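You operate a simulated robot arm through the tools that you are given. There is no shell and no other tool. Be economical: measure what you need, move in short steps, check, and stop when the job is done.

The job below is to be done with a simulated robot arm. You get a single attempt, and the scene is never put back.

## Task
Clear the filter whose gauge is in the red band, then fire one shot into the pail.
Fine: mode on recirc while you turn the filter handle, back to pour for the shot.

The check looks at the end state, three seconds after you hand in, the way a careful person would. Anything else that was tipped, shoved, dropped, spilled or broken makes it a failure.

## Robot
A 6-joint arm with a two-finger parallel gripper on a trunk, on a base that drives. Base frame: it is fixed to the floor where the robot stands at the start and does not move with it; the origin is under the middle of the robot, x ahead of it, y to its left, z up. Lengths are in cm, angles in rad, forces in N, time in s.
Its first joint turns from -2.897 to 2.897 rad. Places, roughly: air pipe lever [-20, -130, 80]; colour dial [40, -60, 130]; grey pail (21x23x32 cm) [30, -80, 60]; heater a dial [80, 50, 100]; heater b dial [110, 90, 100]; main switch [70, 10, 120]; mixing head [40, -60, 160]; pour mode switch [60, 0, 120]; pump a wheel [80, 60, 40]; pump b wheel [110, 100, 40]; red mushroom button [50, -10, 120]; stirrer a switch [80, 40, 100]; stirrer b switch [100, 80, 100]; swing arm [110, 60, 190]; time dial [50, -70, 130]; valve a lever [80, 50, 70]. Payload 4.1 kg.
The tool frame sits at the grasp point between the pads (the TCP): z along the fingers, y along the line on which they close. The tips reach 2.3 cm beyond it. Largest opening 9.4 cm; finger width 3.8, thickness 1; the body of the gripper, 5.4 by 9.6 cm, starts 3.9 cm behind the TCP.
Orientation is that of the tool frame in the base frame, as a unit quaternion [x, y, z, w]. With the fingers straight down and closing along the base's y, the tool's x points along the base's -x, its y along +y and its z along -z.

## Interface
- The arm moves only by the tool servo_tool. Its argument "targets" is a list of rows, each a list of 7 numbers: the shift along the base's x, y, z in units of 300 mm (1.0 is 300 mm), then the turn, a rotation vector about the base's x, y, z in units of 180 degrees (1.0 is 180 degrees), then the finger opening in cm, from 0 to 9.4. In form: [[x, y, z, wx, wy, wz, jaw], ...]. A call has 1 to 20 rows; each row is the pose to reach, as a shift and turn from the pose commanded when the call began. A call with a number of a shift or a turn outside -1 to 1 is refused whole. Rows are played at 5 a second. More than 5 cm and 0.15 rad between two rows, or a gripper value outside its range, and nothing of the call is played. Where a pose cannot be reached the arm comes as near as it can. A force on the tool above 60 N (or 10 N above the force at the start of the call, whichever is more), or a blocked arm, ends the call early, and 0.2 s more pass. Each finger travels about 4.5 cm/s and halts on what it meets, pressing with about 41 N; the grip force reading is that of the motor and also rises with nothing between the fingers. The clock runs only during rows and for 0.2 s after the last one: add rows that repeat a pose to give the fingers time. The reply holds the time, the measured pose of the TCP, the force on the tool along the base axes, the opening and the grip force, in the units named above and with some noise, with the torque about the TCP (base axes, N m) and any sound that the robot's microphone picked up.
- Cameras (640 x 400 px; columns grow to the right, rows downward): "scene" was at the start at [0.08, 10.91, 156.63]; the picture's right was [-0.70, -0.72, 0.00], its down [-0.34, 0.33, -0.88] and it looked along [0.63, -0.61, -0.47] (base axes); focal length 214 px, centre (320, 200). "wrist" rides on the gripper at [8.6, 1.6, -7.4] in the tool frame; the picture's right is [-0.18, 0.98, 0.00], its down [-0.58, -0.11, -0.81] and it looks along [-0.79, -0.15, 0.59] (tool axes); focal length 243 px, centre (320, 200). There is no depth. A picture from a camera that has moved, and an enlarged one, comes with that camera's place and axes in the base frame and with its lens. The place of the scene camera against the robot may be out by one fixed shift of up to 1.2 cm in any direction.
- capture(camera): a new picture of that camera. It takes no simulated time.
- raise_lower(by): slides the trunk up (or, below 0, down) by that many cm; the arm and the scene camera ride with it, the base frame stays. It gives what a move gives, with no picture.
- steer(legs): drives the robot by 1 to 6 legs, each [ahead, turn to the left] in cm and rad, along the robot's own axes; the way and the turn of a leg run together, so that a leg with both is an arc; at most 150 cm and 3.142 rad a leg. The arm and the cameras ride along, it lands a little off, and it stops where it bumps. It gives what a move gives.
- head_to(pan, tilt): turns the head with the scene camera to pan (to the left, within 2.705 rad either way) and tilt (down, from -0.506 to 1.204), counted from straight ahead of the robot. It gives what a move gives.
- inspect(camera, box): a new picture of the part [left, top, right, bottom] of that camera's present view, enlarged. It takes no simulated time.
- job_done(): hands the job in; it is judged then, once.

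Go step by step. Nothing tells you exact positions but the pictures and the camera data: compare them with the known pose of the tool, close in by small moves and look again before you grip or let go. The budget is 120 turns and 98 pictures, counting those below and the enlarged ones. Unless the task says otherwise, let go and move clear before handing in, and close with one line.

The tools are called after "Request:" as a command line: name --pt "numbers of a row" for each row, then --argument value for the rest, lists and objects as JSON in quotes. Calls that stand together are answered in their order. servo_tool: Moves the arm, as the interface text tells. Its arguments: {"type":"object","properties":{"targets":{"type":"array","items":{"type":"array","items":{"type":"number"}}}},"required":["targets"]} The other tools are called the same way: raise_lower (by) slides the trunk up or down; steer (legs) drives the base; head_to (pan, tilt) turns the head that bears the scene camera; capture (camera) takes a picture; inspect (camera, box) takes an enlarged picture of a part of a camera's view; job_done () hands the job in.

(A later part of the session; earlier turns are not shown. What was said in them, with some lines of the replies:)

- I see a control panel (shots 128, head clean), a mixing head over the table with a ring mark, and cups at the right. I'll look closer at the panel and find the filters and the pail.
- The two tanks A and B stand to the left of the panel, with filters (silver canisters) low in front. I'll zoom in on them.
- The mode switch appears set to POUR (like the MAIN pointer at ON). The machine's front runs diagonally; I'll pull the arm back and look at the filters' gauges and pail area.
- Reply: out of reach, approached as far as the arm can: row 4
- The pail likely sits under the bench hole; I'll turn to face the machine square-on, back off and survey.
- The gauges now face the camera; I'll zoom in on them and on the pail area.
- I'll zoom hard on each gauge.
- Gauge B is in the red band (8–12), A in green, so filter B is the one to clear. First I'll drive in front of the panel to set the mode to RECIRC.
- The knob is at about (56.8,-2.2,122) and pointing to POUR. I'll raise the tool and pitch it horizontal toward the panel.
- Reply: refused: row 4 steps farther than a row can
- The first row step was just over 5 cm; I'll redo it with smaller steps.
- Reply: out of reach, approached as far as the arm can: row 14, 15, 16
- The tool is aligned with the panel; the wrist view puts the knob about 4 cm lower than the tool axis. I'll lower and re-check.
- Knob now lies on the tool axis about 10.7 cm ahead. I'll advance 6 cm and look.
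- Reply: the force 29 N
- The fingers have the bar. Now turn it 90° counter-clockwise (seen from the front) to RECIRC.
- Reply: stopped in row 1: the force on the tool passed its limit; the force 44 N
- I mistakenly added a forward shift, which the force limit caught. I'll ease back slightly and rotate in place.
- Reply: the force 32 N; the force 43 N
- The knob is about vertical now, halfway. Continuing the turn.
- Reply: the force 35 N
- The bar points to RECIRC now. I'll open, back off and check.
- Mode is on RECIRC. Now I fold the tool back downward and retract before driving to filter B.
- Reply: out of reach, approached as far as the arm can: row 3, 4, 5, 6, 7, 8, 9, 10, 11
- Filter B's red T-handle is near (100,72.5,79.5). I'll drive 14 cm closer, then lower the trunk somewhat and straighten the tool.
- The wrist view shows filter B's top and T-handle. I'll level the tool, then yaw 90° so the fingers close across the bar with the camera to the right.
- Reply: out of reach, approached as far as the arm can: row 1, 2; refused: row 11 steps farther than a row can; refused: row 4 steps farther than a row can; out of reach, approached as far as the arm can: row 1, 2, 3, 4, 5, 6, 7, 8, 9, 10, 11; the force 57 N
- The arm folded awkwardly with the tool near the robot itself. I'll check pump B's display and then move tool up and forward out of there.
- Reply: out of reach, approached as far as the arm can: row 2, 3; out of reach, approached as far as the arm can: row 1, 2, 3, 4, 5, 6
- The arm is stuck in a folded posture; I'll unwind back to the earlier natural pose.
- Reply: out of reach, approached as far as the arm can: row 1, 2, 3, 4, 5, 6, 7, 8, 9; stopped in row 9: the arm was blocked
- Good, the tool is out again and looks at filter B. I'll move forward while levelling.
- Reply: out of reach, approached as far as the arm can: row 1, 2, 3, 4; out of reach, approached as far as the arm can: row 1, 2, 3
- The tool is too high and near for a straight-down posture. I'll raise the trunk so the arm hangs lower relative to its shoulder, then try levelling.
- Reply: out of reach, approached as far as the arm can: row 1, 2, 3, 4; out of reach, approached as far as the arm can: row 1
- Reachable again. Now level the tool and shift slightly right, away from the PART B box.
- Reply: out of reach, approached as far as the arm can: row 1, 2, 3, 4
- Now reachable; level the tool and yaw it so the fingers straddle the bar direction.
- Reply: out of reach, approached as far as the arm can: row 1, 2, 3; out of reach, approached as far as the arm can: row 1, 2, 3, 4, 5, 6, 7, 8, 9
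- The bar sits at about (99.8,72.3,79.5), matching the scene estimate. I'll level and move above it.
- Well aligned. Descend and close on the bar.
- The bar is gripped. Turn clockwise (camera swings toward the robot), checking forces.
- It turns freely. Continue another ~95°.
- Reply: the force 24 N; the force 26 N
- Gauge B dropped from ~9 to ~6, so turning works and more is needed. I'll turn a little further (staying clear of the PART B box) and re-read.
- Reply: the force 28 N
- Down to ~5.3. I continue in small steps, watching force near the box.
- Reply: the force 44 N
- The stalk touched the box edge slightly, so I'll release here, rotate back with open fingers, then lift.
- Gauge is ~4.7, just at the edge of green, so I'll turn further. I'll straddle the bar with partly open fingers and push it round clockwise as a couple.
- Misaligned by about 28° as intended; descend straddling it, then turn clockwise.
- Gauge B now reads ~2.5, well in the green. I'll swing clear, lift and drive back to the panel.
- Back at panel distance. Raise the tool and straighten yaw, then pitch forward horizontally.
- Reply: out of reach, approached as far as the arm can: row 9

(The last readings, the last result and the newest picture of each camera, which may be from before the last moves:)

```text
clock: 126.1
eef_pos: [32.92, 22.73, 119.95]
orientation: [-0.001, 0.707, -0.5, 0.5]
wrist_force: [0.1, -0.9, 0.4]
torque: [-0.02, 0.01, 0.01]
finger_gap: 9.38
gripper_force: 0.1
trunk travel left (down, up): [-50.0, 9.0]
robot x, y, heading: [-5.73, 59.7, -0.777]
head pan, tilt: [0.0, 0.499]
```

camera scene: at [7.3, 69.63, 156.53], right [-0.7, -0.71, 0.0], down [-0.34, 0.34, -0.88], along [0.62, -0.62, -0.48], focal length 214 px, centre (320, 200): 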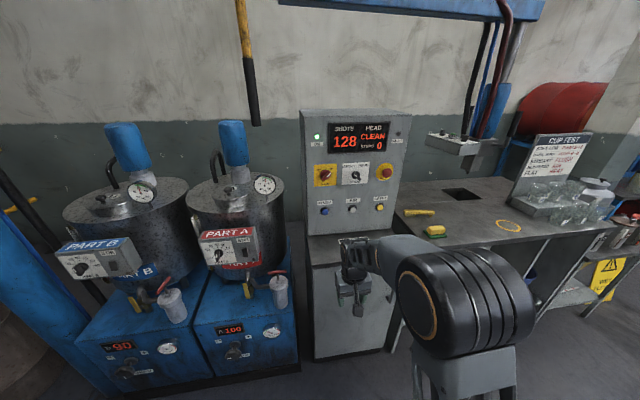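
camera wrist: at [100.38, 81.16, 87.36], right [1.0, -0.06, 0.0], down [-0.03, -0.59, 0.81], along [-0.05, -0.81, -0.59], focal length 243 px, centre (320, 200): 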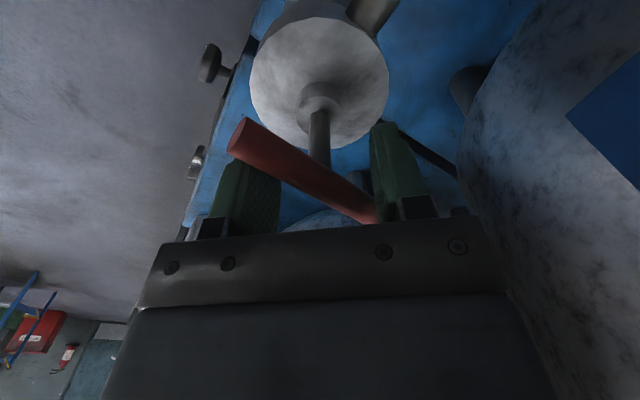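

All reached. Drive ahead 27 cm toward the panel and look.

Request:
steer --legs '[[26, 0]]'

Request:
capture --camera "wrist"

```text
clock: 127.9
eef_pos: [51.25, 4.6, 119.9]
orientation: [0.0, 0.707, -0.5, 0.5]
wrist_force: [0.4, -0.2, 0.3]
torque: [0.02, -0.04, -0.03]
finger_gap: 9.4
gripper_force: 0.1
trunk travel left (down, up): [-50.0, 9.0]
robot x, y, heading: [12.59, 41.43, -0.782]
head pan, tilt: [0.0, 0.499]
```

```text
33 pictures are left
camera wrist: at [42.53, 6.33, 112.69], right [0.58, 0.58, -0.57], down [-0.34, 0.81, 0.49], along [0.74, -0.09, 0.67], focal length 243 px, centre (320, 200)
```

wrist: 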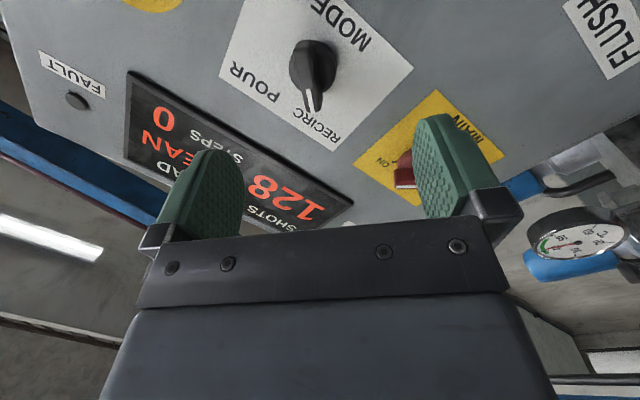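

Knob is on axis again. Advance and grip.

Request:
servo_tool --pt "0.06 -0.07 0.006 0 0 0 9.4" --pt "0.12 -0.13 0.006 0 0 0 9.4" --pt "0.178 -0.19 0.006 0 0 0 9.4" --pt "0.178 -0.19 0.006 0 0 0 6" --pt "0.178 -0.19 0.006 0 0 0 4" --pt "0.178 -0.19 0.006 0 0 0 2" --pt "0.178 -0.19 0.006 0 0 0 1" --pt "0.178 -0.19 0.006 0 0 0 1" --pt "0.178 -0.19 0.006 0 0 0 1" --pt "0.178 -0.19 0.006 0 0 0 1"

Request:
capture --camera "wrist"

```text
clock: 130.1
eef_pos: [56.55, -1.3, 120.38]
orientation: [0.0, 0.706, -0.5, 0.502]
wrist_force: [-2.7, -11.3, 14.7]
torque: [0.17, -0.03, -0.24]
finger_gap: 1.72
gripper_force: 8.5
trunk travel left (down, up): [-50.0, 9.0]
robot x, y, heading: [12.71, 41.38, -0.782]
head pan, tilt: [0.0, 0.499]
```

```text
32 pictures are left
camera wrist: at [47.76, 0.54, 113.04], right [0.59, 0.58, -0.56], down [-0.34, 0.81, 0.48], along [0.74, -0.09, 0.67], focal length 243 px, centre (320, 200)
```

wrist: 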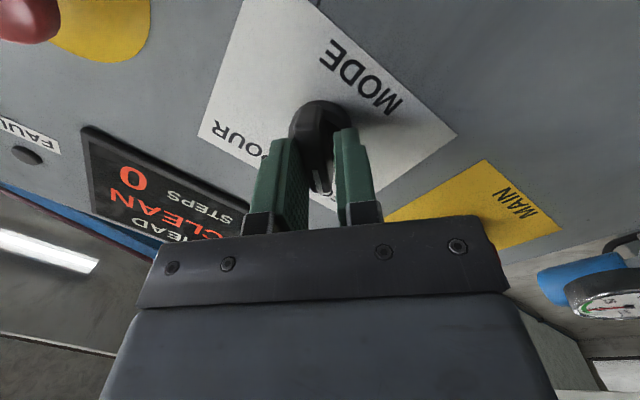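

Gripped; turn 90°+ clockwise to POUR.

Request:
servo_tool --pt "0 0 0 0.03 -0.03 0 1" --pt "0 0 0 0.06 -0.06 0 1" --pt "0 0 0 0.09 -0.09 0 1" --pt "0 0 0 0.12 -0.12 0 1" --pt "0 0 0 0.15 -0.15 0 1" --pt "0 0 0 0.18 -0.18 0 1" --pt "0 0 0 0.21 -0.21 0 1" --pt "0 0 0 0.24 -0.24 0 1" --pt "0 0 0 0.27 -0.27 0 1" --pt "0 0 0 0.3 -0.3 0 1" --pt "0 0 0 0.33 -0.33 0 1" --pt "0 0 0 0.36 -0.36 0 1" --pt "0 0 0 0.39 -0.39 0 1"

Request:
capture --camera "wrist"

```text
clock: 132.9
eef_pos: [56.65, -1.08, 120.01]
orientation: [0.538, 0.458, 0.057, 0.705]
wrist_force: [-6.6, -3.2, -3.6]
torque: [-0.85, 1.27, 0.93]
finger_gap: 1.77
gripper_force: 43.0
trunk travel left (down, up): [-50.0, 9.0]
robot x, y, heading: [12.61, 41.27, -0.776]
head pan, tilt: [0.0, 0.499]
```

```text
31 pictures are left
camera wrist: at [56.97, 9.78, 116.36], right [0.3, 0.3, 0.9], down [-0.95, 0.19, 0.25], along [-0.1, -0.93, 0.34], focal length 243 px, centre (320, 200)
```

wrist: 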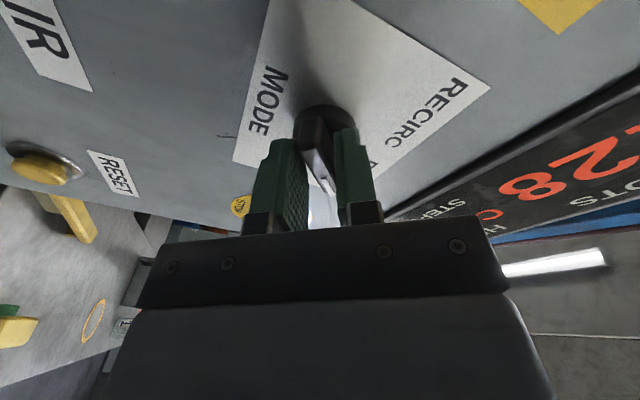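

Looks like it is on POUR against its stop. Release and back off.

Request:
servo_tool --pt "0 0 0 0 0 0 3" --pt "0 0 0 0 0 0 6" --pt "0 0 0 0 0 0 9.4" --pt "0 0 0 0 0 0 9.4" --pt "0 0 0 0 0 0 9.4" --pt "-0.05 0.05 0 0 0 0 9.4" --pt "-0.1 0.1 0 0 0 0 9.4" --pt "-0.15 0.15 0 0 0 0 9.4" --pt "-0.19 0.19 0 0 0 0 9.4"

Request:
steer --legs '[[-26, 0]]'

Request:
head_to --pan -0.2 --tilt 0.5

Request:
capture --camera "scene"

```text
clock: 134.9
eef_pos: [50.83, 4.64, 120.18]
orientation: [0.538, 0.457, 0.058, 0.706]
wrist_force: [-0.3, 0.0, -0.4]
torque: [-0.02, 0.0, 0.02]
finger_gap: 9.4
gripper_force: 0.0
trunk travel left (down, up): [-50.0, 9.0]
robot x, y, heading: [12.36, 41.44, -0.778]
head pan, tilt: [0.0, 0.499]
```

```text
clock: 136.8
eef_pos: [32.42, 22.92, 120.27]
orientation: [0.539, 0.458, 0.056, 0.705]
wrist_force: [-0.6, -0.1, 0.1]
torque: [-0.01, 0.0, 0.0]
finger_gap: 9.39
gripper_force: 0.0
trunk travel left (down, up): [-50.0, 9.0]
robot x, y, heading: [-6.19, 59.91, -0.78]
head pan, tilt: [0.0, 0.499]
```

```text
clock: 137.5
eef_pos: [32.39, 22.78, 120.23]
orientation: [0.539, 0.458, 0.055, 0.705]
wrist_force: [0.5, -0.2, 0.3]
torque: [0.01, -0.02, 0.0]
finger_gap: 9.37
gripper_force: 0.1
trunk travel left (down, up): [-50.0, 9.0]
robot x, y, heading: [-6.22, 59.97, -0.779]
head pan, tilt: [-0.201, 0.499]
```

```text
30 pictures are left
camera scene: at [5.79, 68.57, 156.54], right [-0.83, -0.56, 0.0], down [-0.27, 0.4, -0.88], along [0.49, -0.73, -0.48], focal length 214 px, centre (320, 200)
```

scene: 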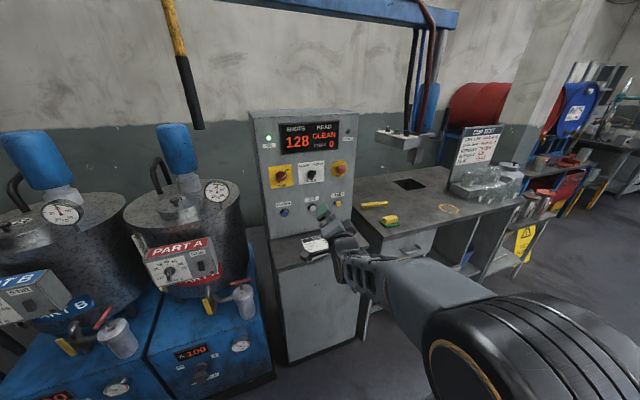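

Request:
inspect --camera "scene" --box '[256, 100, 360, 225]'

Request:
inspect --camera "scene" --box '[350, 80, 510, 220]'

```text
3.20 times, centred on (308, 162) of scene
camera zoom: at [5.79, 68.57, 156.54], right [-0.83, -0.56, 0.0], down [-0.27, 0.4, -0.88], along [0.49, -0.73, -0.48], focal length 686 px, centre (358, 320)
```

zoom: 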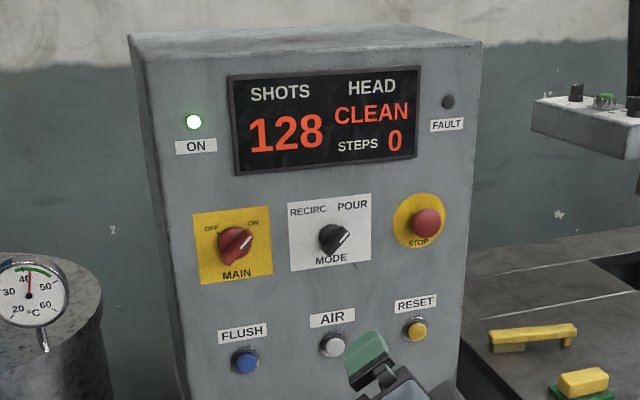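

```text
2.86 times, centred on (430, 150) of scene
camera zoom: at [5.79, 68.57, 156.54], right [-0.83, -0.56, 0.0], down [-0.27, 0.4, -0.88], along [0.49, -0.73, -0.48], focal length 613 px, centre (6, 343)
```

zoom: 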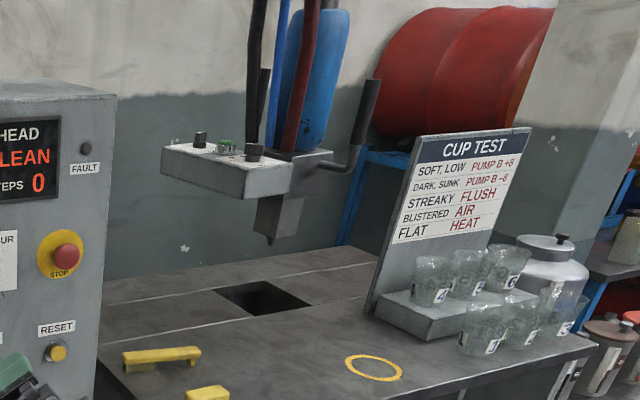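

Mode is on POUR, and the mixing head has a green button between two knobs; the nozzle hangs near the bench hole. I'll unroll the tool, close fingers and drive in front of the head to inspect the pail and the button.

Request:
servo_tool --pt "0 0 0 -0.03 0.03 0 6" --pt "0 0 0 -0.06 0.06 0 4" --pt "0 0 0 -0.09 0.09 0 2" --pt "0 0 0 -0.12 0.12 0 0.5" --pt "0 0 0 -0.15 0.15 0 0.5" --pt "0 0 0 -0.18 0.18 0 0.2" --pt "0 0 0 -0.21 0.21 0 0.2"

Request:
steer --legs '[[0, -1.571], [51, 0], [0, 1.571]]'

Request:
head_to --pan 0.0 --tilt 0.4

Request:
capture --camera "scene"

```text
clock: 139.1
eef_pos: [32.43, 22.97, 120.26]
orientation: [0.273, 0.651, -0.268, 0.655]
wrist_force: [0.4, -0.3, -0.1]
torque: [-0.03, 0.02, 0.0]
finger_gap: 0.19
gripper_force: 0.0
trunk travel left (down, up): [-50.0, 9.0]
robot x, y, heading: [-6.25, 59.77, -0.776]
head pan, tilt: [-0.201, 0.499]
```

```text
clock: 149.8
eef_pos: [-3.34, -13.21, 120.26]
orientation: [0.272, 0.652, -0.265, 0.656]
wrist_force: [0.3, 0.1, 0.4]
torque: [-0.02, -0.01, 0.03]
finger_gap: 0.19
gripper_force: 0.1
trunk travel left (down, up): [-50.0, 9.0]
robot x, y, heading: [-42.29, 23.04, -0.774]
head pan, tilt: [-0.201, 0.499]
```

```text
clock: 150.5
eef_pos: [-3.26, -13.28, 120.25]
orientation: [0.274, 0.651, -0.266, 0.656]
wrist_force: [-0.3, -1.0, 0.4]
torque: [0.01, 0.0, 0.0]
finger_gap: 0.21
gripper_force: 0.0
trunk travel left (down, up): [-50.0, 9.0]
robot x, y, heading: [-41.91, 23.33, -0.779]
head pan, tilt: [0.0, 0.4]
```

```text
27 pictures are left
camera scene: at [-28.65, 33.35, 157.45], right [-0.7, -0.72, 0.0], down [-0.28, 0.27, -0.92], along [0.66, -0.64, -0.39], focal length 214 px, centre (320, 200)
```

scene: 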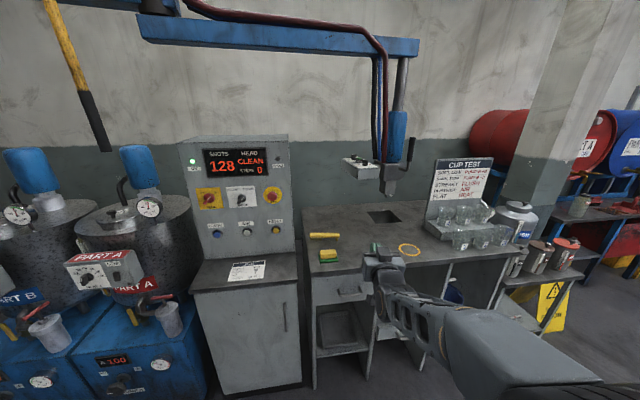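

Request:
inspect --camera "scene" --box '[330, 130, 430, 240]'

Request:
raise_lower --by -48

Request:
capture --camera "scene"

```text
3.64 times, centred on (380, 185) of scene
camera zoom: at [-28.65, 33.35, 157.45], right [-0.7, -0.72, 0.0], down [-0.28, 0.27, -0.92], along [0.66, -0.64, -0.39], focal length 780 px, centre (102, 254)
```

zoom: 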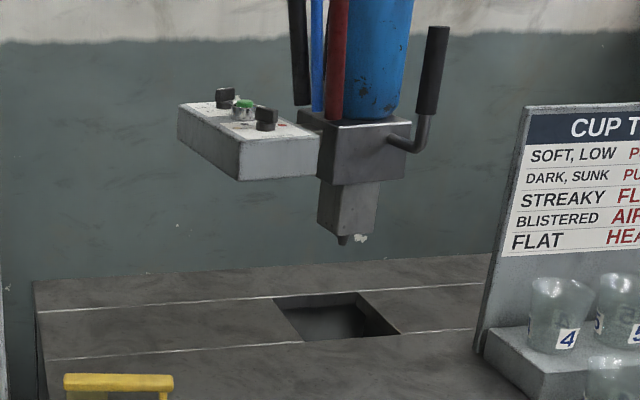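

```text
refused: -48 is not a number from -40 to 40
```

```text
25 pictures are left
camera scene: at [-28.65, 33.35, 157.45], right [-0.7, -0.72, 0.0], down [-0.28, 0.27, -0.92], along [0.66, -0.64, -0.39], focal length 214 px, centre (320, 200)
```

scene: 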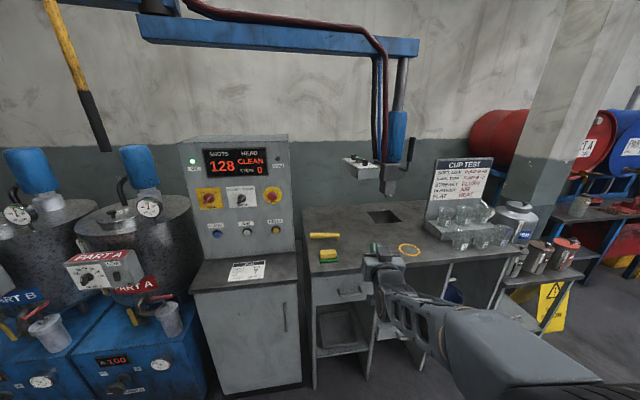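

Nozzle (≈(30,-80,108)) is above the hole, and the pail at (30,-80,60) is below it. I'll raise the trunk and drive up to the bench front with the tool held high to reach the green button (~(41,-63,132)).

Request:
raise_lower --by 9

Request:
steer --legs '[[43, 0]]'

Request:
servo_tool --pt "0.04 -0.04 0.1 0 0 0 0.2" --pt "0.08 -0.08 0.2 0 0 0 0.2" --pt "0.12 -0.12 0.3 0 0 0 0.2" --pt "0.12 -0.12 0.4 0 0 0 0.2"

Request:
capture --camera "scene"

Request:
capture --camera "wrist"

```text
clock: 151.8
eef_pos: [-3.28, -13.19, 129.3]
orientation: [0.273, 0.651, -0.264, 0.657]
wrist_force: [0.6, 0.8, -0.1]
torque: [0.0, 0.01, 0.02]
finger_gap: 0.21
gripper_force: 0.2
trunk travel left (down, up): [-59.0, 0.0]
robot x, y, heading: [-42.21, 23.45, -0.775]
head pan, tilt: [0.0, 0.4]
```

```text
clock: 154.4
eef_pos: [27.67, -43.16, 129.39]
orientation: [0.273, 0.652, -0.264, 0.657]
wrist_force: [0.0, -0.3, 0.4]
torque: [-0.01, 0.01, -0.01]
finger_gap: 0.2
gripper_force: 0.0
trunk travel left (down, up): [-59.0, 0.0]
robot x, y, heading: [-11.32, -6.38, -0.767]
head pan, tilt: [0.0, 0.4]
```

```text
clock: 155.4
eef_pos: [31.18, -46.73, 141.33]
orientation: [0.273, 0.651, -0.265, 0.657]
wrist_force: [0.1, 0.1, -0.2]
torque: [0.0, 0.0, -0.01]
finger_gap: 0.2
gripper_force: 0.1
trunk travel left (down, up): [-59.0, 0.0]
robot x, y, heading: [-11.53, -6.61, -0.771]
head pan, tilt: [0.0, 0.4]
```

```text
24 pictures are left
camera scene: at [2.09, 3.45, 166.45], right [-0.7, -0.72, 0.0], down [-0.28, 0.27, -0.92], along [0.66, -0.64, -0.39], focal length 214 px, centre (320, 200)
```

scene: 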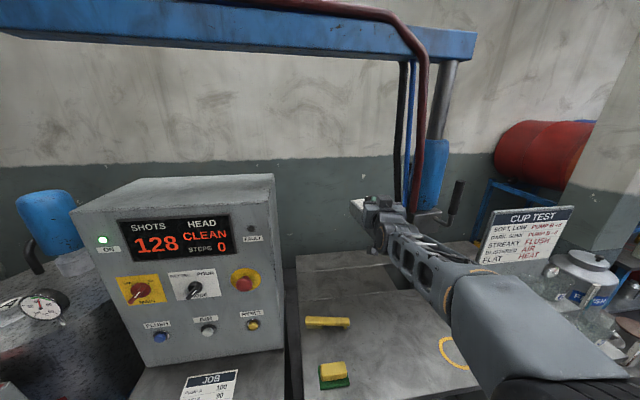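

```text
23 pictures are left
camera wrist: at [27.13, -40.34, 132.6], right [0.69, 0.7, 0.2], down [-0.66, 0.48, 0.58], along [0.31, -0.53, 0.79], focal length 243 px, centre (320, 200)
```

wrist: 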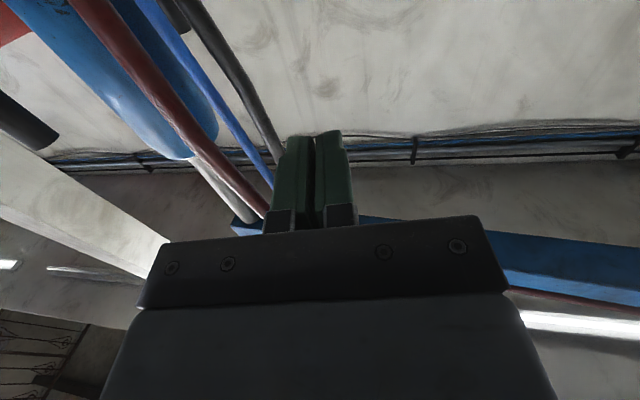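

No bump; the tool is over the bench at z≈141. I'll pitch the fingers down ~50° and check the wrist view of the button box.

Request:
servo_tool --pt "0 0 0.03 0.033 0.033 0 0.2" --pt "0 0 0.06 0.065 0.065 0 0.2" --pt "0 0 0.09 0.098 0.098 0 0.2" --pt "0 0 0.12 0.131 0.131 0 0.2" --pt "0 0 0.15 0.163 0.163 0 0.2" --pt "0 0 0.15 0.196 0.196 0 0.2"

Request:
capture --camera "wrist"

Request:
inspect --camera "scene" --box '[320, 150, 480, 290]'

```text
clock: 156.8
eef_pos: [31.33, -46.63, 145.71]
orientation: [0.365, 0.866, -0.126, 0.318]
wrist_force: [0.7, -0.2, 0.0]
torque: [-0.01, -0.02, -0.01]
finger_gap: 0.19
gripper_force: 0.1
out of reach, approached as far as the arm can: row 2
trunk travel left (down, up): [-59.0, 0.0]
robot x, y, heading: [-11.3, -6.62, -0.771]
head pan, tilt: [0.0, 0.4]
```

```text
22 pictures are left
camera wrist: at [24.34, -37.49, 145.8], right [0.8, 0.59, 0.13], down [-0.14, -0.03, 0.99], along [0.59, -0.81, 0.06], focal length 243 px, centre (320, 200)
```

wrist: 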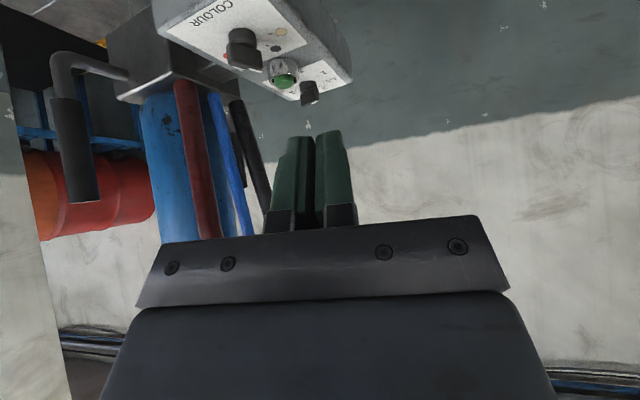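

```text
2.86 times, centred on (400, 220) of scene
camera zoom: at [2.17, 3.38, 166.45], right [-0.7, -0.72, 0.0], down [-0.28, 0.27, -0.92], along [0.66, -0.64, -0.39], focal length 613 px, centre (91, 143)
```

zoom: 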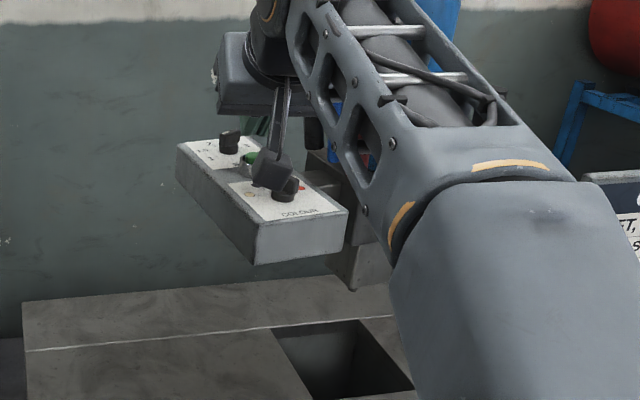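

The wrist camera sees the button between the COLOUR and TIME knobs. I'll move forward and right for a second bearing.

Request:
servo_tool --pt "0.025 -0.1 0 0 0 0 0.2" --pt "0.05 -0.2 0 0 0 0 0.2" --pt "0.073 -0.307 0 0 0 0 0.2"

Request:
capture --camera "wrist"

```text
clock: 157.6
eef_pos: [33.43, -56.09, 145.33]
orientation: [0.364, 0.867, -0.125, 0.317]
wrist_force: [0.4, -0.5, 0.7]
torque: [0.04, 0.01, 0.01]
finger_gap: 0.19
gripper_force: 0.1
trunk travel left (down, up): [-59.0, 0.0]
robot x, y, heading: [-11.18, -6.58, -0.771]
head pan, tilt: [0.0, 0.4]
```

```text
20 pictures are left
camera wrist: at [26.58, -46.84, 145.47], right [0.8, 0.59, 0.13], down [-0.14, -0.03, 0.99], along [0.59, -0.81, 0.05], focal length 243 px, centre (320, 200)
```

wrist: 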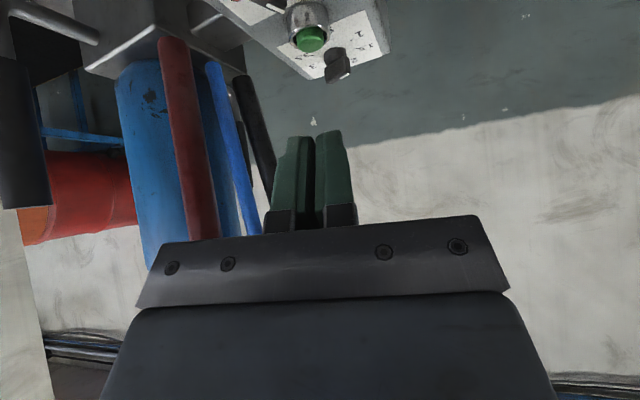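

Two bearings give the button at ≈(42.1,-66.4,131). To keep the wrist camera clear of the COLOUR knob I'll yaw the tool ~25° to the right and then move above the button.

Request:
servo_tool --pt "0 0 0 0 0 -0.035 0.2" --pt "0 0 0 0 0 -0.07 0.2" --pt "0 0 0 0 0 -0.105 0.2" --pt "0 0 0 0 0 -0.139 0.2"

Request:
servo_tool --pt "0.08 -0.1 -0.02 0 0 0 0.2" --pt "0.16 -0.2 -0.04 0 0 0 0.2" --pt "0.24 -0.3 -0.06 0 0 0 0.2" --pt "0.289 -0.344 -0.08 0 0 0 0.2"

Request:
capture --camera "wrist"

Request:
inspect --camera "scene" --box '[320, 150, 480, 290]'

```text
clock: 158.6
eef_pos: [32.94, -55.4, 144.9]
orientation: [0.543, 0.766, -0.193, 0.285]
wrist_force: [0.3, -0.2, 0.5]
torque: [-0.01, 0.02, -0.01]
finger_gap: 0.22
gripper_force: 0.1
out of reach, approached as far as the arm can: row 2, 3, 4
trunk travel left (down, up): [-59.0, 0.0]
robot x, y, heading: [-11.14, -6.59, -0.772]
head pan, tilt: [0.0, 0.4]
```

```text
clock: 159.6
eef_pos: [37.21, -59.71, 137.53]
orientation: [0.542, 0.767, -0.192, 0.284]
wrist_force: [1.8, -0.4, 0.2]
torque: [0.04, 0.03, -0.01]
finger_gap: 0.21
gripper_force: 0.0
out of reach, approached as far as the arm can: row 1, 2, 3, 4
trunk travel left (down, up): [-59.0, 0.0]
robot x, y, heading: [-11.38, -6.76, -0.767]
head pan, tilt: [0.0, 0.4]
```

```text
19 pictures are left
camera wrist: at [34.87, -48.4, 137.47], right [0.97, 0.2, 0.13], down [-0.14, 0.03, 0.99], along [0.19, -0.98, 0.06], focal length 243 px, centre (320, 200)
```

wrist: 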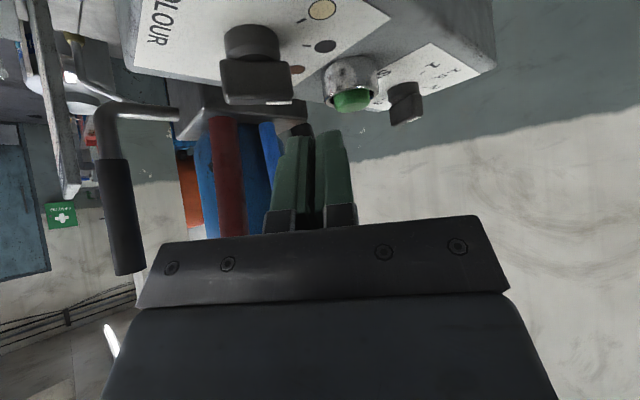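

```text
2.86 times, centred on (400, 220) of scene
camera zoom: at [2.41, 3.24, 166.44], right [-0.7, -0.72, 0.0], down [-0.28, 0.27, -0.92], along [0.66, -0.64, -0.39], focal length 613 px, centre (91, 143)
```

zoom: 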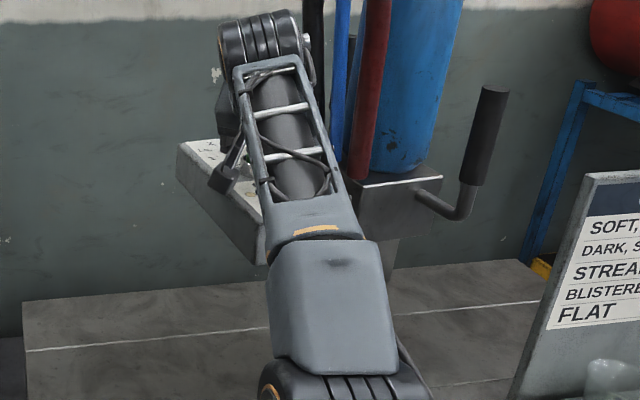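

The arm is at its full reach, ~8 cm short. I'll lift back and check how much floor room the base has to the bench.

Request:
servo_tool --pt "-0.05 0.05 0.08 0 0 0 0.2" --pt "-0.1 0.1 0.16 0 0 0 0.2" --pt "-0.15 0.15 0.22 0 0 0 0.2"

Request:
head_to --pan 0.3 --tilt 1.2

Request:
capture --camera "scene"

```text
clock: 160.4
eef_pos: [32.97, -55.44, 144.84]
orientation: [0.543, 0.767, -0.192, 0.285]
wrist_force: [0.4, 0.2, 0.4]
torque: [0.0, 0.0, 0.02]
finger_gap: 0.2
gripper_force: 0.0
out of reach, approached as far as the arm can: row 2, 3
trunk travel left (down, up): [-59.0, 0.0]
robot x, y, heading: [-11.12, -6.93, -0.768]
head pan, tilt: [0.0, 0.4]
```

```text
clock: 161.5
eef_pos: [32.93, -55.54, 144.69]
orientation: [0.542, 0.767, -0.192, 0.285]
wrist_force: [-0.5, 0.9, 0.1]
torque: [0.02, 0.01, -0.01]
finger_gap: 0.21
gripper_force: 0.0
trunk travel left (down, up): [-59.0, 0.0]
robot x, y, heading: [-11.39, -6.86, -0.773]
head pan, tilt: [0.3, 1.201]
```

```text
17 pictures are left
camera scene: at [0.46, 7.34, 160.18], right [-0.45, -0.89, 0.0], down [-0.83, 0.42, -0.36], along [0.32, -0.16, -0.93], focal length 214 px, centre (320, 200)
```

scene: 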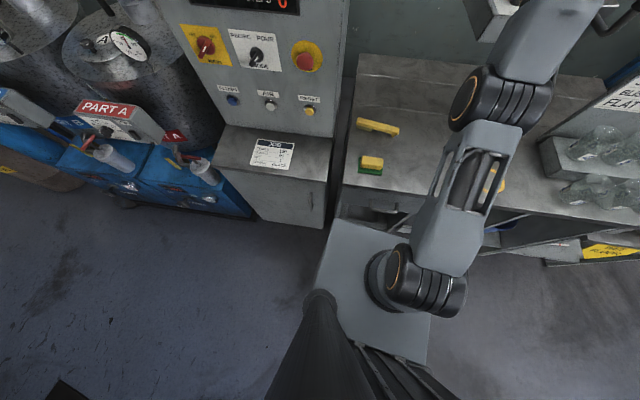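

There looks to be some room. I'll creep the base forward in small legs, checking for contact.

Request:
steer --legs '[[3, 0]]'

Request:
steer --legs '[[3, 0]]'

Request:
capture --camera "scene"

```text
clock: 162.4
eef_pos: [35.26, -57.65, 144.71]
orientation: [0.543, 0.767, -0.192, 0.283]
wrist_force: [0.8, -0.3, 0.3]
torque: [0.02, 0.02, -0.02]
finger_gap: 0.21
gripper_force: 0.0
trunk travel left (down, up): [-59.0, 0.0]
robot x, y, heading: [-9.01, -8.81, -0.768]
head pan, tilt: [0.3, 1.201]
```

```text
clock: 163.2
eef_pos: [37.44, -59.72, 144.52]
orientation: [0.543, 0.766, -0.193, 0.284]
wrist_force: [0.0, -0.9, -0.2]
torque: [0.01, 0.01, -0.04]
finger_gap: 0.19
gripper_force: 0.2
trunk travel left (down, up): [-59.0, 0.0]
robot x, y, heading: [-7.21, -10.61, -0.771]
head pan, tilt: [0.3, 1.201]
```

```text
16 pictures are left
camera scene: at [4.88, 3.05, 160.17], right [-0.45, -0.89, 0.0], down [-0.83, 0.42, -0.36], along [0.32, -0.16, -0.93], focal length 214 px, centre (320, 200)
```

scene: 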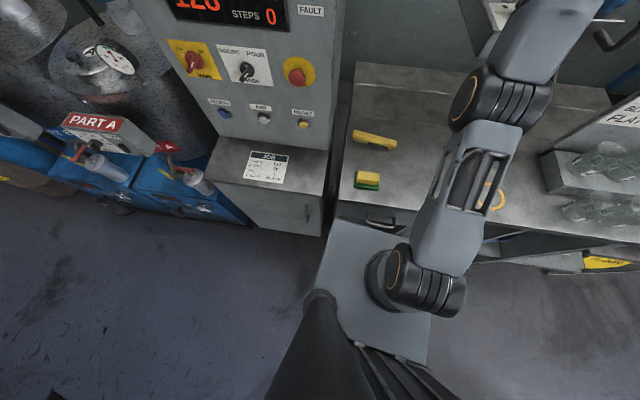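

Base moved 6 cm freely. Now flatten the pitch a little and go above the button.

Request:
servo_tool --pt "0.04 -0.06 -0.02 -0.0209 -0.0076 0 0.2" --pt "0.08 -0.12 -0.05 -0.0418 -0.0152 0 0.2" --pt "0.12 -0.17 -0.09 -0.0418 -0.0152 0 0.2" --pt "0.152 -0.213 -0.13 -0.0418 -0.0152 0 0.2" --pt "0.152 -0.213 -0.16 -0.0418 -0.0152 0 0.2"

Request:
capture --camera "wrist"

```text
clock: 164.4
eef_pos: [41.33, -65.5, 139.3]
orientation: [0.527, 0.745, -0.229, 0.337]
wrist_force: [-0.1, 0.5, -0.7]
torque: [0.0, -0.01, 0.0]
finger_gap: 0.19
gripper_force: 0.0
out of reach, approached as far as the arm can: row 3, 4, 5
trunk travel left (down, up): [-59.0, 0.0]
robot x, y, heading: [-6.82, -11.05, -0.771]
head pan, tilt: [0.3, 1.201]
```

```text
15 pictures are left
camera wrist: at [39.02, -54.33, 137.75], right [0.96, 0.22, 0.15], down [-0.19, 0.16, 0.97], along [0.19, -0.96, 0.19], focal length 243 px, centre (320, 200)
```

wrist: 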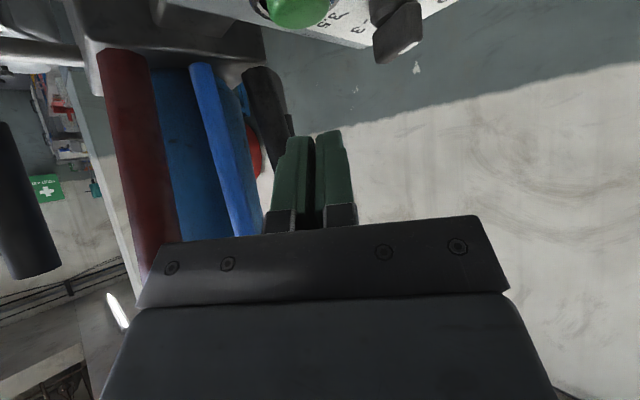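

Nearly above the button, now at ≈(42.1,-67.2,130.8). Descend in small steps.

Request:
servo_tool --pt "0.012 -0.022 -0.06 0 0 0 0.2" --pt "0.023 -0.043 -0.12 0 0 0 0.2" --pt "0.023 -0.043 -0.12 0 0 0 0.2"

Request:
capture --camera "wrist"

Request:
head_to --pan 0.1 --tilt 0.45

Request:
inspect --camera "scene" --box '[340, 100, 500, 260]'

```text
clock: 165.2
eef_pos: [42.36, -67.07, 136.02]
orientation: [0.528, 0.746, -0.229, 0.337]
wrist_force: [0.8, -0.5, -0.2]
torque: [0.02, -0.04, -0.02]
finger_gap: 0.21
gripper_force: 0.1
out of reach, approached as far as the arm can: row 1, 2, 3
trunk travel left (down, up): [-59.0, 0.0]
robot x, y, heading: [-7.02, -10.78, -0.766]
head pan, tilt: [0.3, 1.201]
```

```text
14 pictures are left
camera wrist: at [40.06, -55.83, 134.56], right [0.96, 0.22, 0.15], down [-0.19, 0.16, 0.97], along [0.18, -0.96, 0.19], focal length 243 px, centre (320, 200)
```

wrist: 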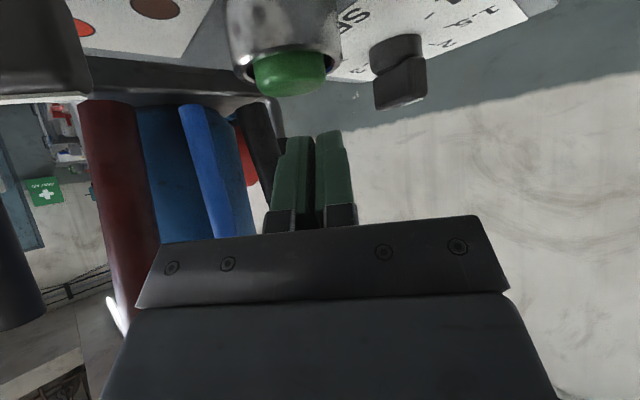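

```text
clock: 166.3
eef_pos: [42.38, -67.0, 136.16]
orientation: [0.527, 0.746, -0.229, 0.337]
wrist_force: [0.4, -0.4, -0.9]
torque: [0.02, 0.02, 0.03]
finger_gap: 0.2
gripper_force: 0.1
trunk travel left (down, up): [-59.0, 0.0]
robot x, y, heading: [-7.34, -10.88, -0.772]
head pan, tilt: [0.099, 0.45]
```

```text
2.50 times, centred on (420, 180) of scene
camera zoom: at [6.97, -0.01, 165.98], right [-0.62, -0.78, 0.0], down [-0.34, 0.27, -0.9], along [0.7, -0.56, -0.44], focal length 536 px, centre (70, 250)
```

zoom: 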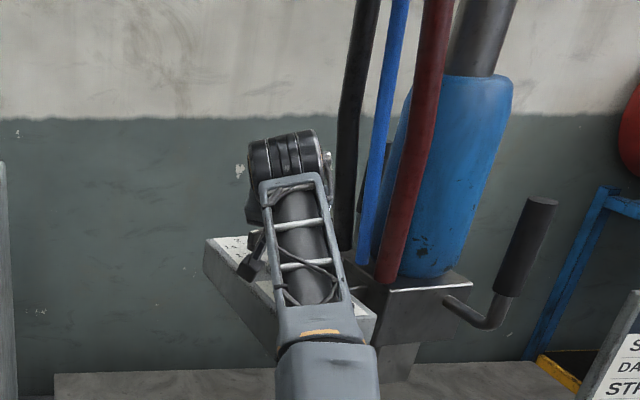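

The finger corner is just over the button's cap (top ≈131.9). I'll shift slightly and press down gently.

Request:
servo_tool --pt "-0.017 0.013 -0.02 0 0 0 0.2" --pt "-0.017 0.013 -0.04 0 0 0 0.2" --pt "-0.017 0.013 -0.05 0 0 0 0.2" --pt "-0.017 0.013 -0.06 0 0 0 0.2"

Request:
capture --camera "wrist"

```text
clock: 167.3
eef_pos: [42.54, -67.48, 135.21]
orientation: [0.527, 0.746, -0.228, 0.337]
wrist_force: [0.6, 0.2, 0.4]
torque: [-0.01, 0.0, 0.0]
finger_gap: 0.19
gripper_force: 0.1
out of reach, approached as far as the arm can: row 1, 2, 3, 4
trunk travel left (down, up): [-59.0, 0.0]
robot x, y, heading: [-6.7, -10.77, -0.776]
head pan, tilt: [0.099, 0.45]
```

```text
12 pictures are left
camera wrist: at [40.37, -56.26, 133.66], right [0.96, 0.22, 0.15], down [-0.19, 0.16, 0.97], along [0.19, -0.96, 0.19], focal length 243 px, centre (320, 200)
```

wrist: 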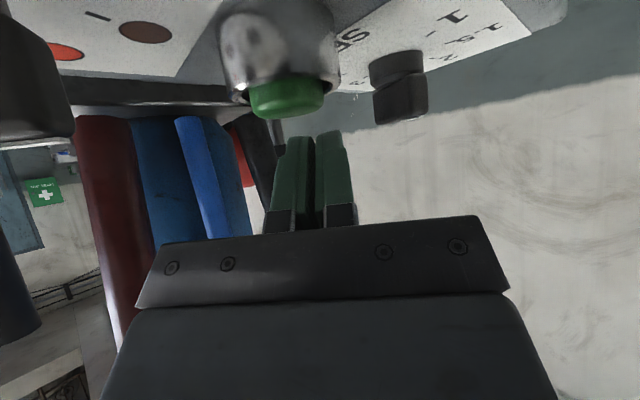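

The arm is stretched straight, so I'll use the base to shift back 1.3 cm and the trunk to press straight down.

Request:
steer --legs '[[-1.3, 0]]'

Request:
capture --camera "wrist"

```text
clock: 168.1
eef_pos: [41.75, -66.5, 135.16]
orientation: [0.528, 0.745, -0.229, 0.337]
wrist_force: [-0.2, 0.9, 0.0]
torque: [0.03, 0.0, 0.05]
finger_gap: 0.21
gripper_force: 0.1
trunk travel left (down, up): [-59.0, 0.0]
robot x, y, heading: [-7.73, -9.59, -0.769]
head pan, tilt: [0.099, 0.45]
```

```text
11 pictures are left
camera wrist: at [39.36, -55.28, 133.73], right [0.96, 0.22, 0.15], down [-0.19, 0.16, 0.97], along [0.19, -0.96, 0.19], focal length 243 px, centre (320, 200)
```

wrist: 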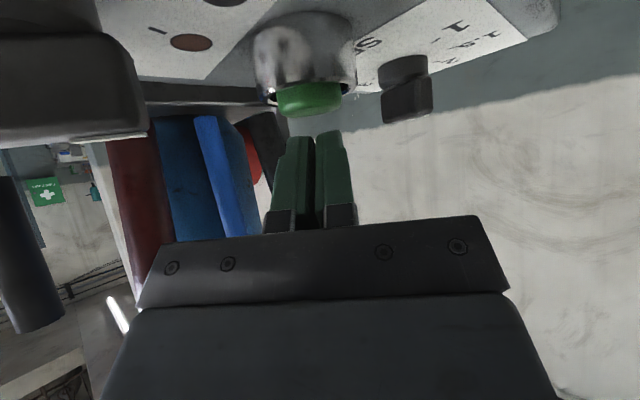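

Centred over the cap. Press with the trunk in small steps.

Request:
raise_lower --by -0.6

Request:
raise_lower --by -0.4

```text
clock: 168.6
eef_pos: [41.83, -66.65, 134.64]
orientation: [0.528, 0.745, -0.229, 0.338]
wrist_force: [1.7, -0.7, 2.8]
torque: [-0.05, -0.03, 0.01]
finger_gap: 0.21
gripper_force: 0.3
trunk travel left (down, up): [-58.4, 0.6]
robot x, y, heading: [-8.14, -10.11, -0.768]
head pan, tilt: [0.099, 0.45]
heard: click
```

```text
clock: 169.1
eef_pos: [41.67, -66.46, 134.48]
orientation: [0.528, 0.744, -0.229, 0.34]
wrist_force: [2.5, -4.6, 14.9]
torque: [-0.16, -0.09, -0.13]
finger_gap: 0.23
gripper_force: 0.2
trunk travel left (down, up): [-58.0, 1.0]
robot x, y, heading: [-8.06, -9.36, -0.774]
head pan, tilt: [0.099, 0.45]
```

A click was heard: the button was pressed. Raise off it and check the display.

Request:
raise_lower --by 1.0

Request:
head_to --pan 0.3 --tilt 0.6

Request:
capture --camera "scene"

```text
clock: 169.7
eef_pos: [41.69, -66.47, 135.05]
orientation: [0.528, 0.746, -0.228, 0.335]
wrist_force: [0.1, -0.4, -0.4]
torque: [-0.02, -0.02, 0.02]
finger_gap: 0.19
gripper_force: 0.0
trunk travel left (down, up): [-59.0, 0.0]
robot x, y, heading: [-7.74, -9.77, -0.77]
head pan, tilt: [0.099, 0.45]
```

```text
clock: 170.4
eef_pos: [41.82, -66.47, 135.11]
orientation: [0.528, 0.745, -0.23, 0.338]
wrist_force: [-0.5, 0.3, -0.8]
torque: [-0.01, -0.02, -0.01]
finger_gap: 0.18
gripper_force: 0.0
trunk travel left (down, up): [-59.0, 0.0]
robot x, y, heading: [-7.74, -9.86, -0.766]
head pan, tilt: [0.3, 0.6]
```

```text
10 pictures are left
camera scene: at [6.71, 2.61, 164.64], right [-0.45, -0.89, 0.0], down [-0.5, 0.26, -0.83], along [0.74, -0.37, -0.56], focal length 214 px, centre (320, 200)
```

scene: 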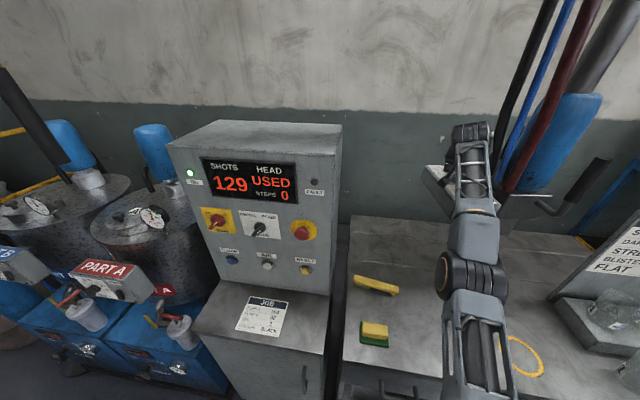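

The counter went 128→129 and there is no fault. Lift up first (to clear the COLOUR knob), then back away.

Request:
servo_tool --pt "-0.02 0.02 0.08 0 0 0 0.2" --pt "-0.04 0.04 0.16 0 0 0 0.2" --pt "-0.07 0.07 0.24 0 0 0 0.2" --pt "-0.1 0.1 0.3 0 0 0 0.2"

```text
clock: 171.4
eef_pos: [38.05, -62.79, 143.62]
orientation: [0.528, 0.745, -0.228, 0.337]
wrist_force: [0.3, 0.0, -0.9]
torque: [-0.03, -0.03, 0.01]
finger_gap: 0.22
gripper_force: 0.0
out of reach, approached as far as the arm can: row 2, 3, 4
trunk travel left (down, up): [-59.0, 0.0]
robot x, y, heading: [-7.68, -10.1, -0.768]
head pan, tilt: [0.3, 0.6]
```

Request:
steer --legs '[[-45, 0]]'

Request:
head_to --pan 0.0 --tilt 0.5

Request:
capture --camera "scene"

```text
clock: 174.1
eef_pos: [6.2, -31.94, 143.48]
orientation: [0.528, 0.745, -0.229, 0.337]
wrist_force: [-0.9, 0.4, 0.4]
torque: [-0.01, -0.02, 0.01]
finger_gap: 0.21
gripper_force: 0.0
trunk travel left (down, up): [-59.0, 0.0]
robot x, y, heading: [-39.48, 21.13, -0.767]
head pan, tilt: [0.3, 0.6]
```

```text
clock: 174.9
eef_pos: [6.2, -32.1, 143.43]
orientation: [0.528, 0.745, -0.229, 0.337]
wrist_force: [0.2, 0.0, -0.6]
torque: [0.02, 0.02, 0.01]
finger_gap: 0.21
gripper_force: 0.0
trunk travel left (down, up): [-59.0, 0.0]
robot x, y, heading: [-39.55, 21.24, -0.768]
head pan, tilt: [0.0, 0.499]
```

```text
9 pictures are left
camera scene: at [-26.53, 31.24, 165.54], right [-0.7, -0.72, 0.0], down [-0.34, 0.33, -0.88], along [0.63, -0.61, -0.48], focal length 214 px, centre (320, 200)
```

scene: 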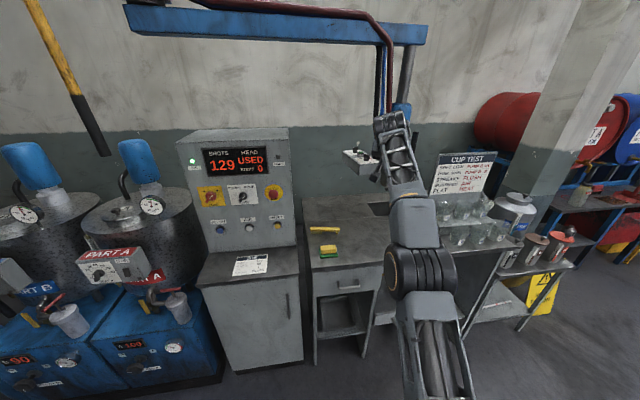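

Everything looks in place; a last look at gauge B.

Request:
inspect --camera "scene" --box '[40, 335, 200, 400]'

Request:
inspect --camera "scene" --box '[190, 140, 300, 240]'

```text
4.00 times, centred on (120, 368) of scene
camera zoom: at [-26.53, 31.24, 165.54], right [-0.7, -0.72, 0.0], down [-0.34, 0.33, -0.88], along [0.63, -0.61, -0.48], focal length 858 px, centre (1120, -470)
```

zoom: 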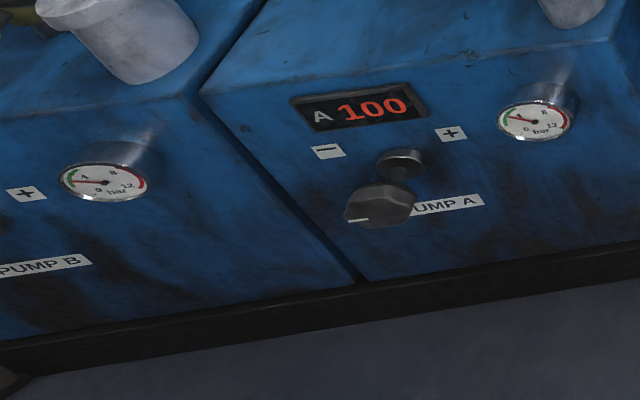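

```text
4.00 times, centred on (245, 190) of scene
camera zoom: at [-26.53, 31.24, 165.54], right [-0.7, -0.72, 0.0], down [-0.34, 0.33, -0.88], along [0.63, -0.61, -0.48], focal length 858 px, centre (620, 240)
```

zoom: 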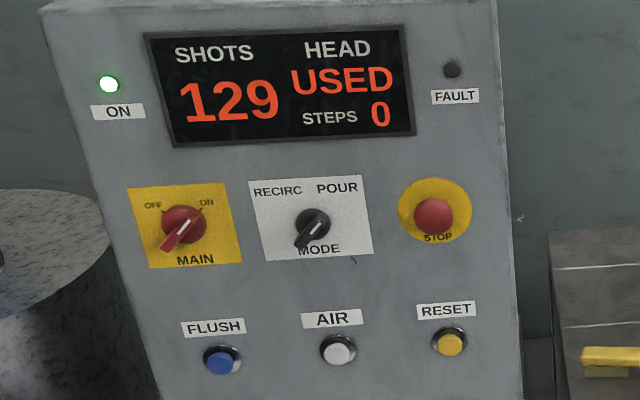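

Gauge B is in the green, mode is on POUR, the shot counter reads 129, and the arm is clear, so I'm handing in.

Request:
job_done

```text
The job is handed in.
```

Filter B was the one in the red: I cleared it with the mode on recirc (its gauge now reads green), set the mode back to pour and fired one shot with the nozzle over the bench hole; the counter went from 128 to 129 with no fault. I didn't see inside the pail, so I'm relying on the hole sitting above it. While I was turning the filter handle, the wrist camera's bracket briefly touched the edge of the PART B box; nothing looked moved afterwards. I left the head showing USED, since you didn't ask for a flush.
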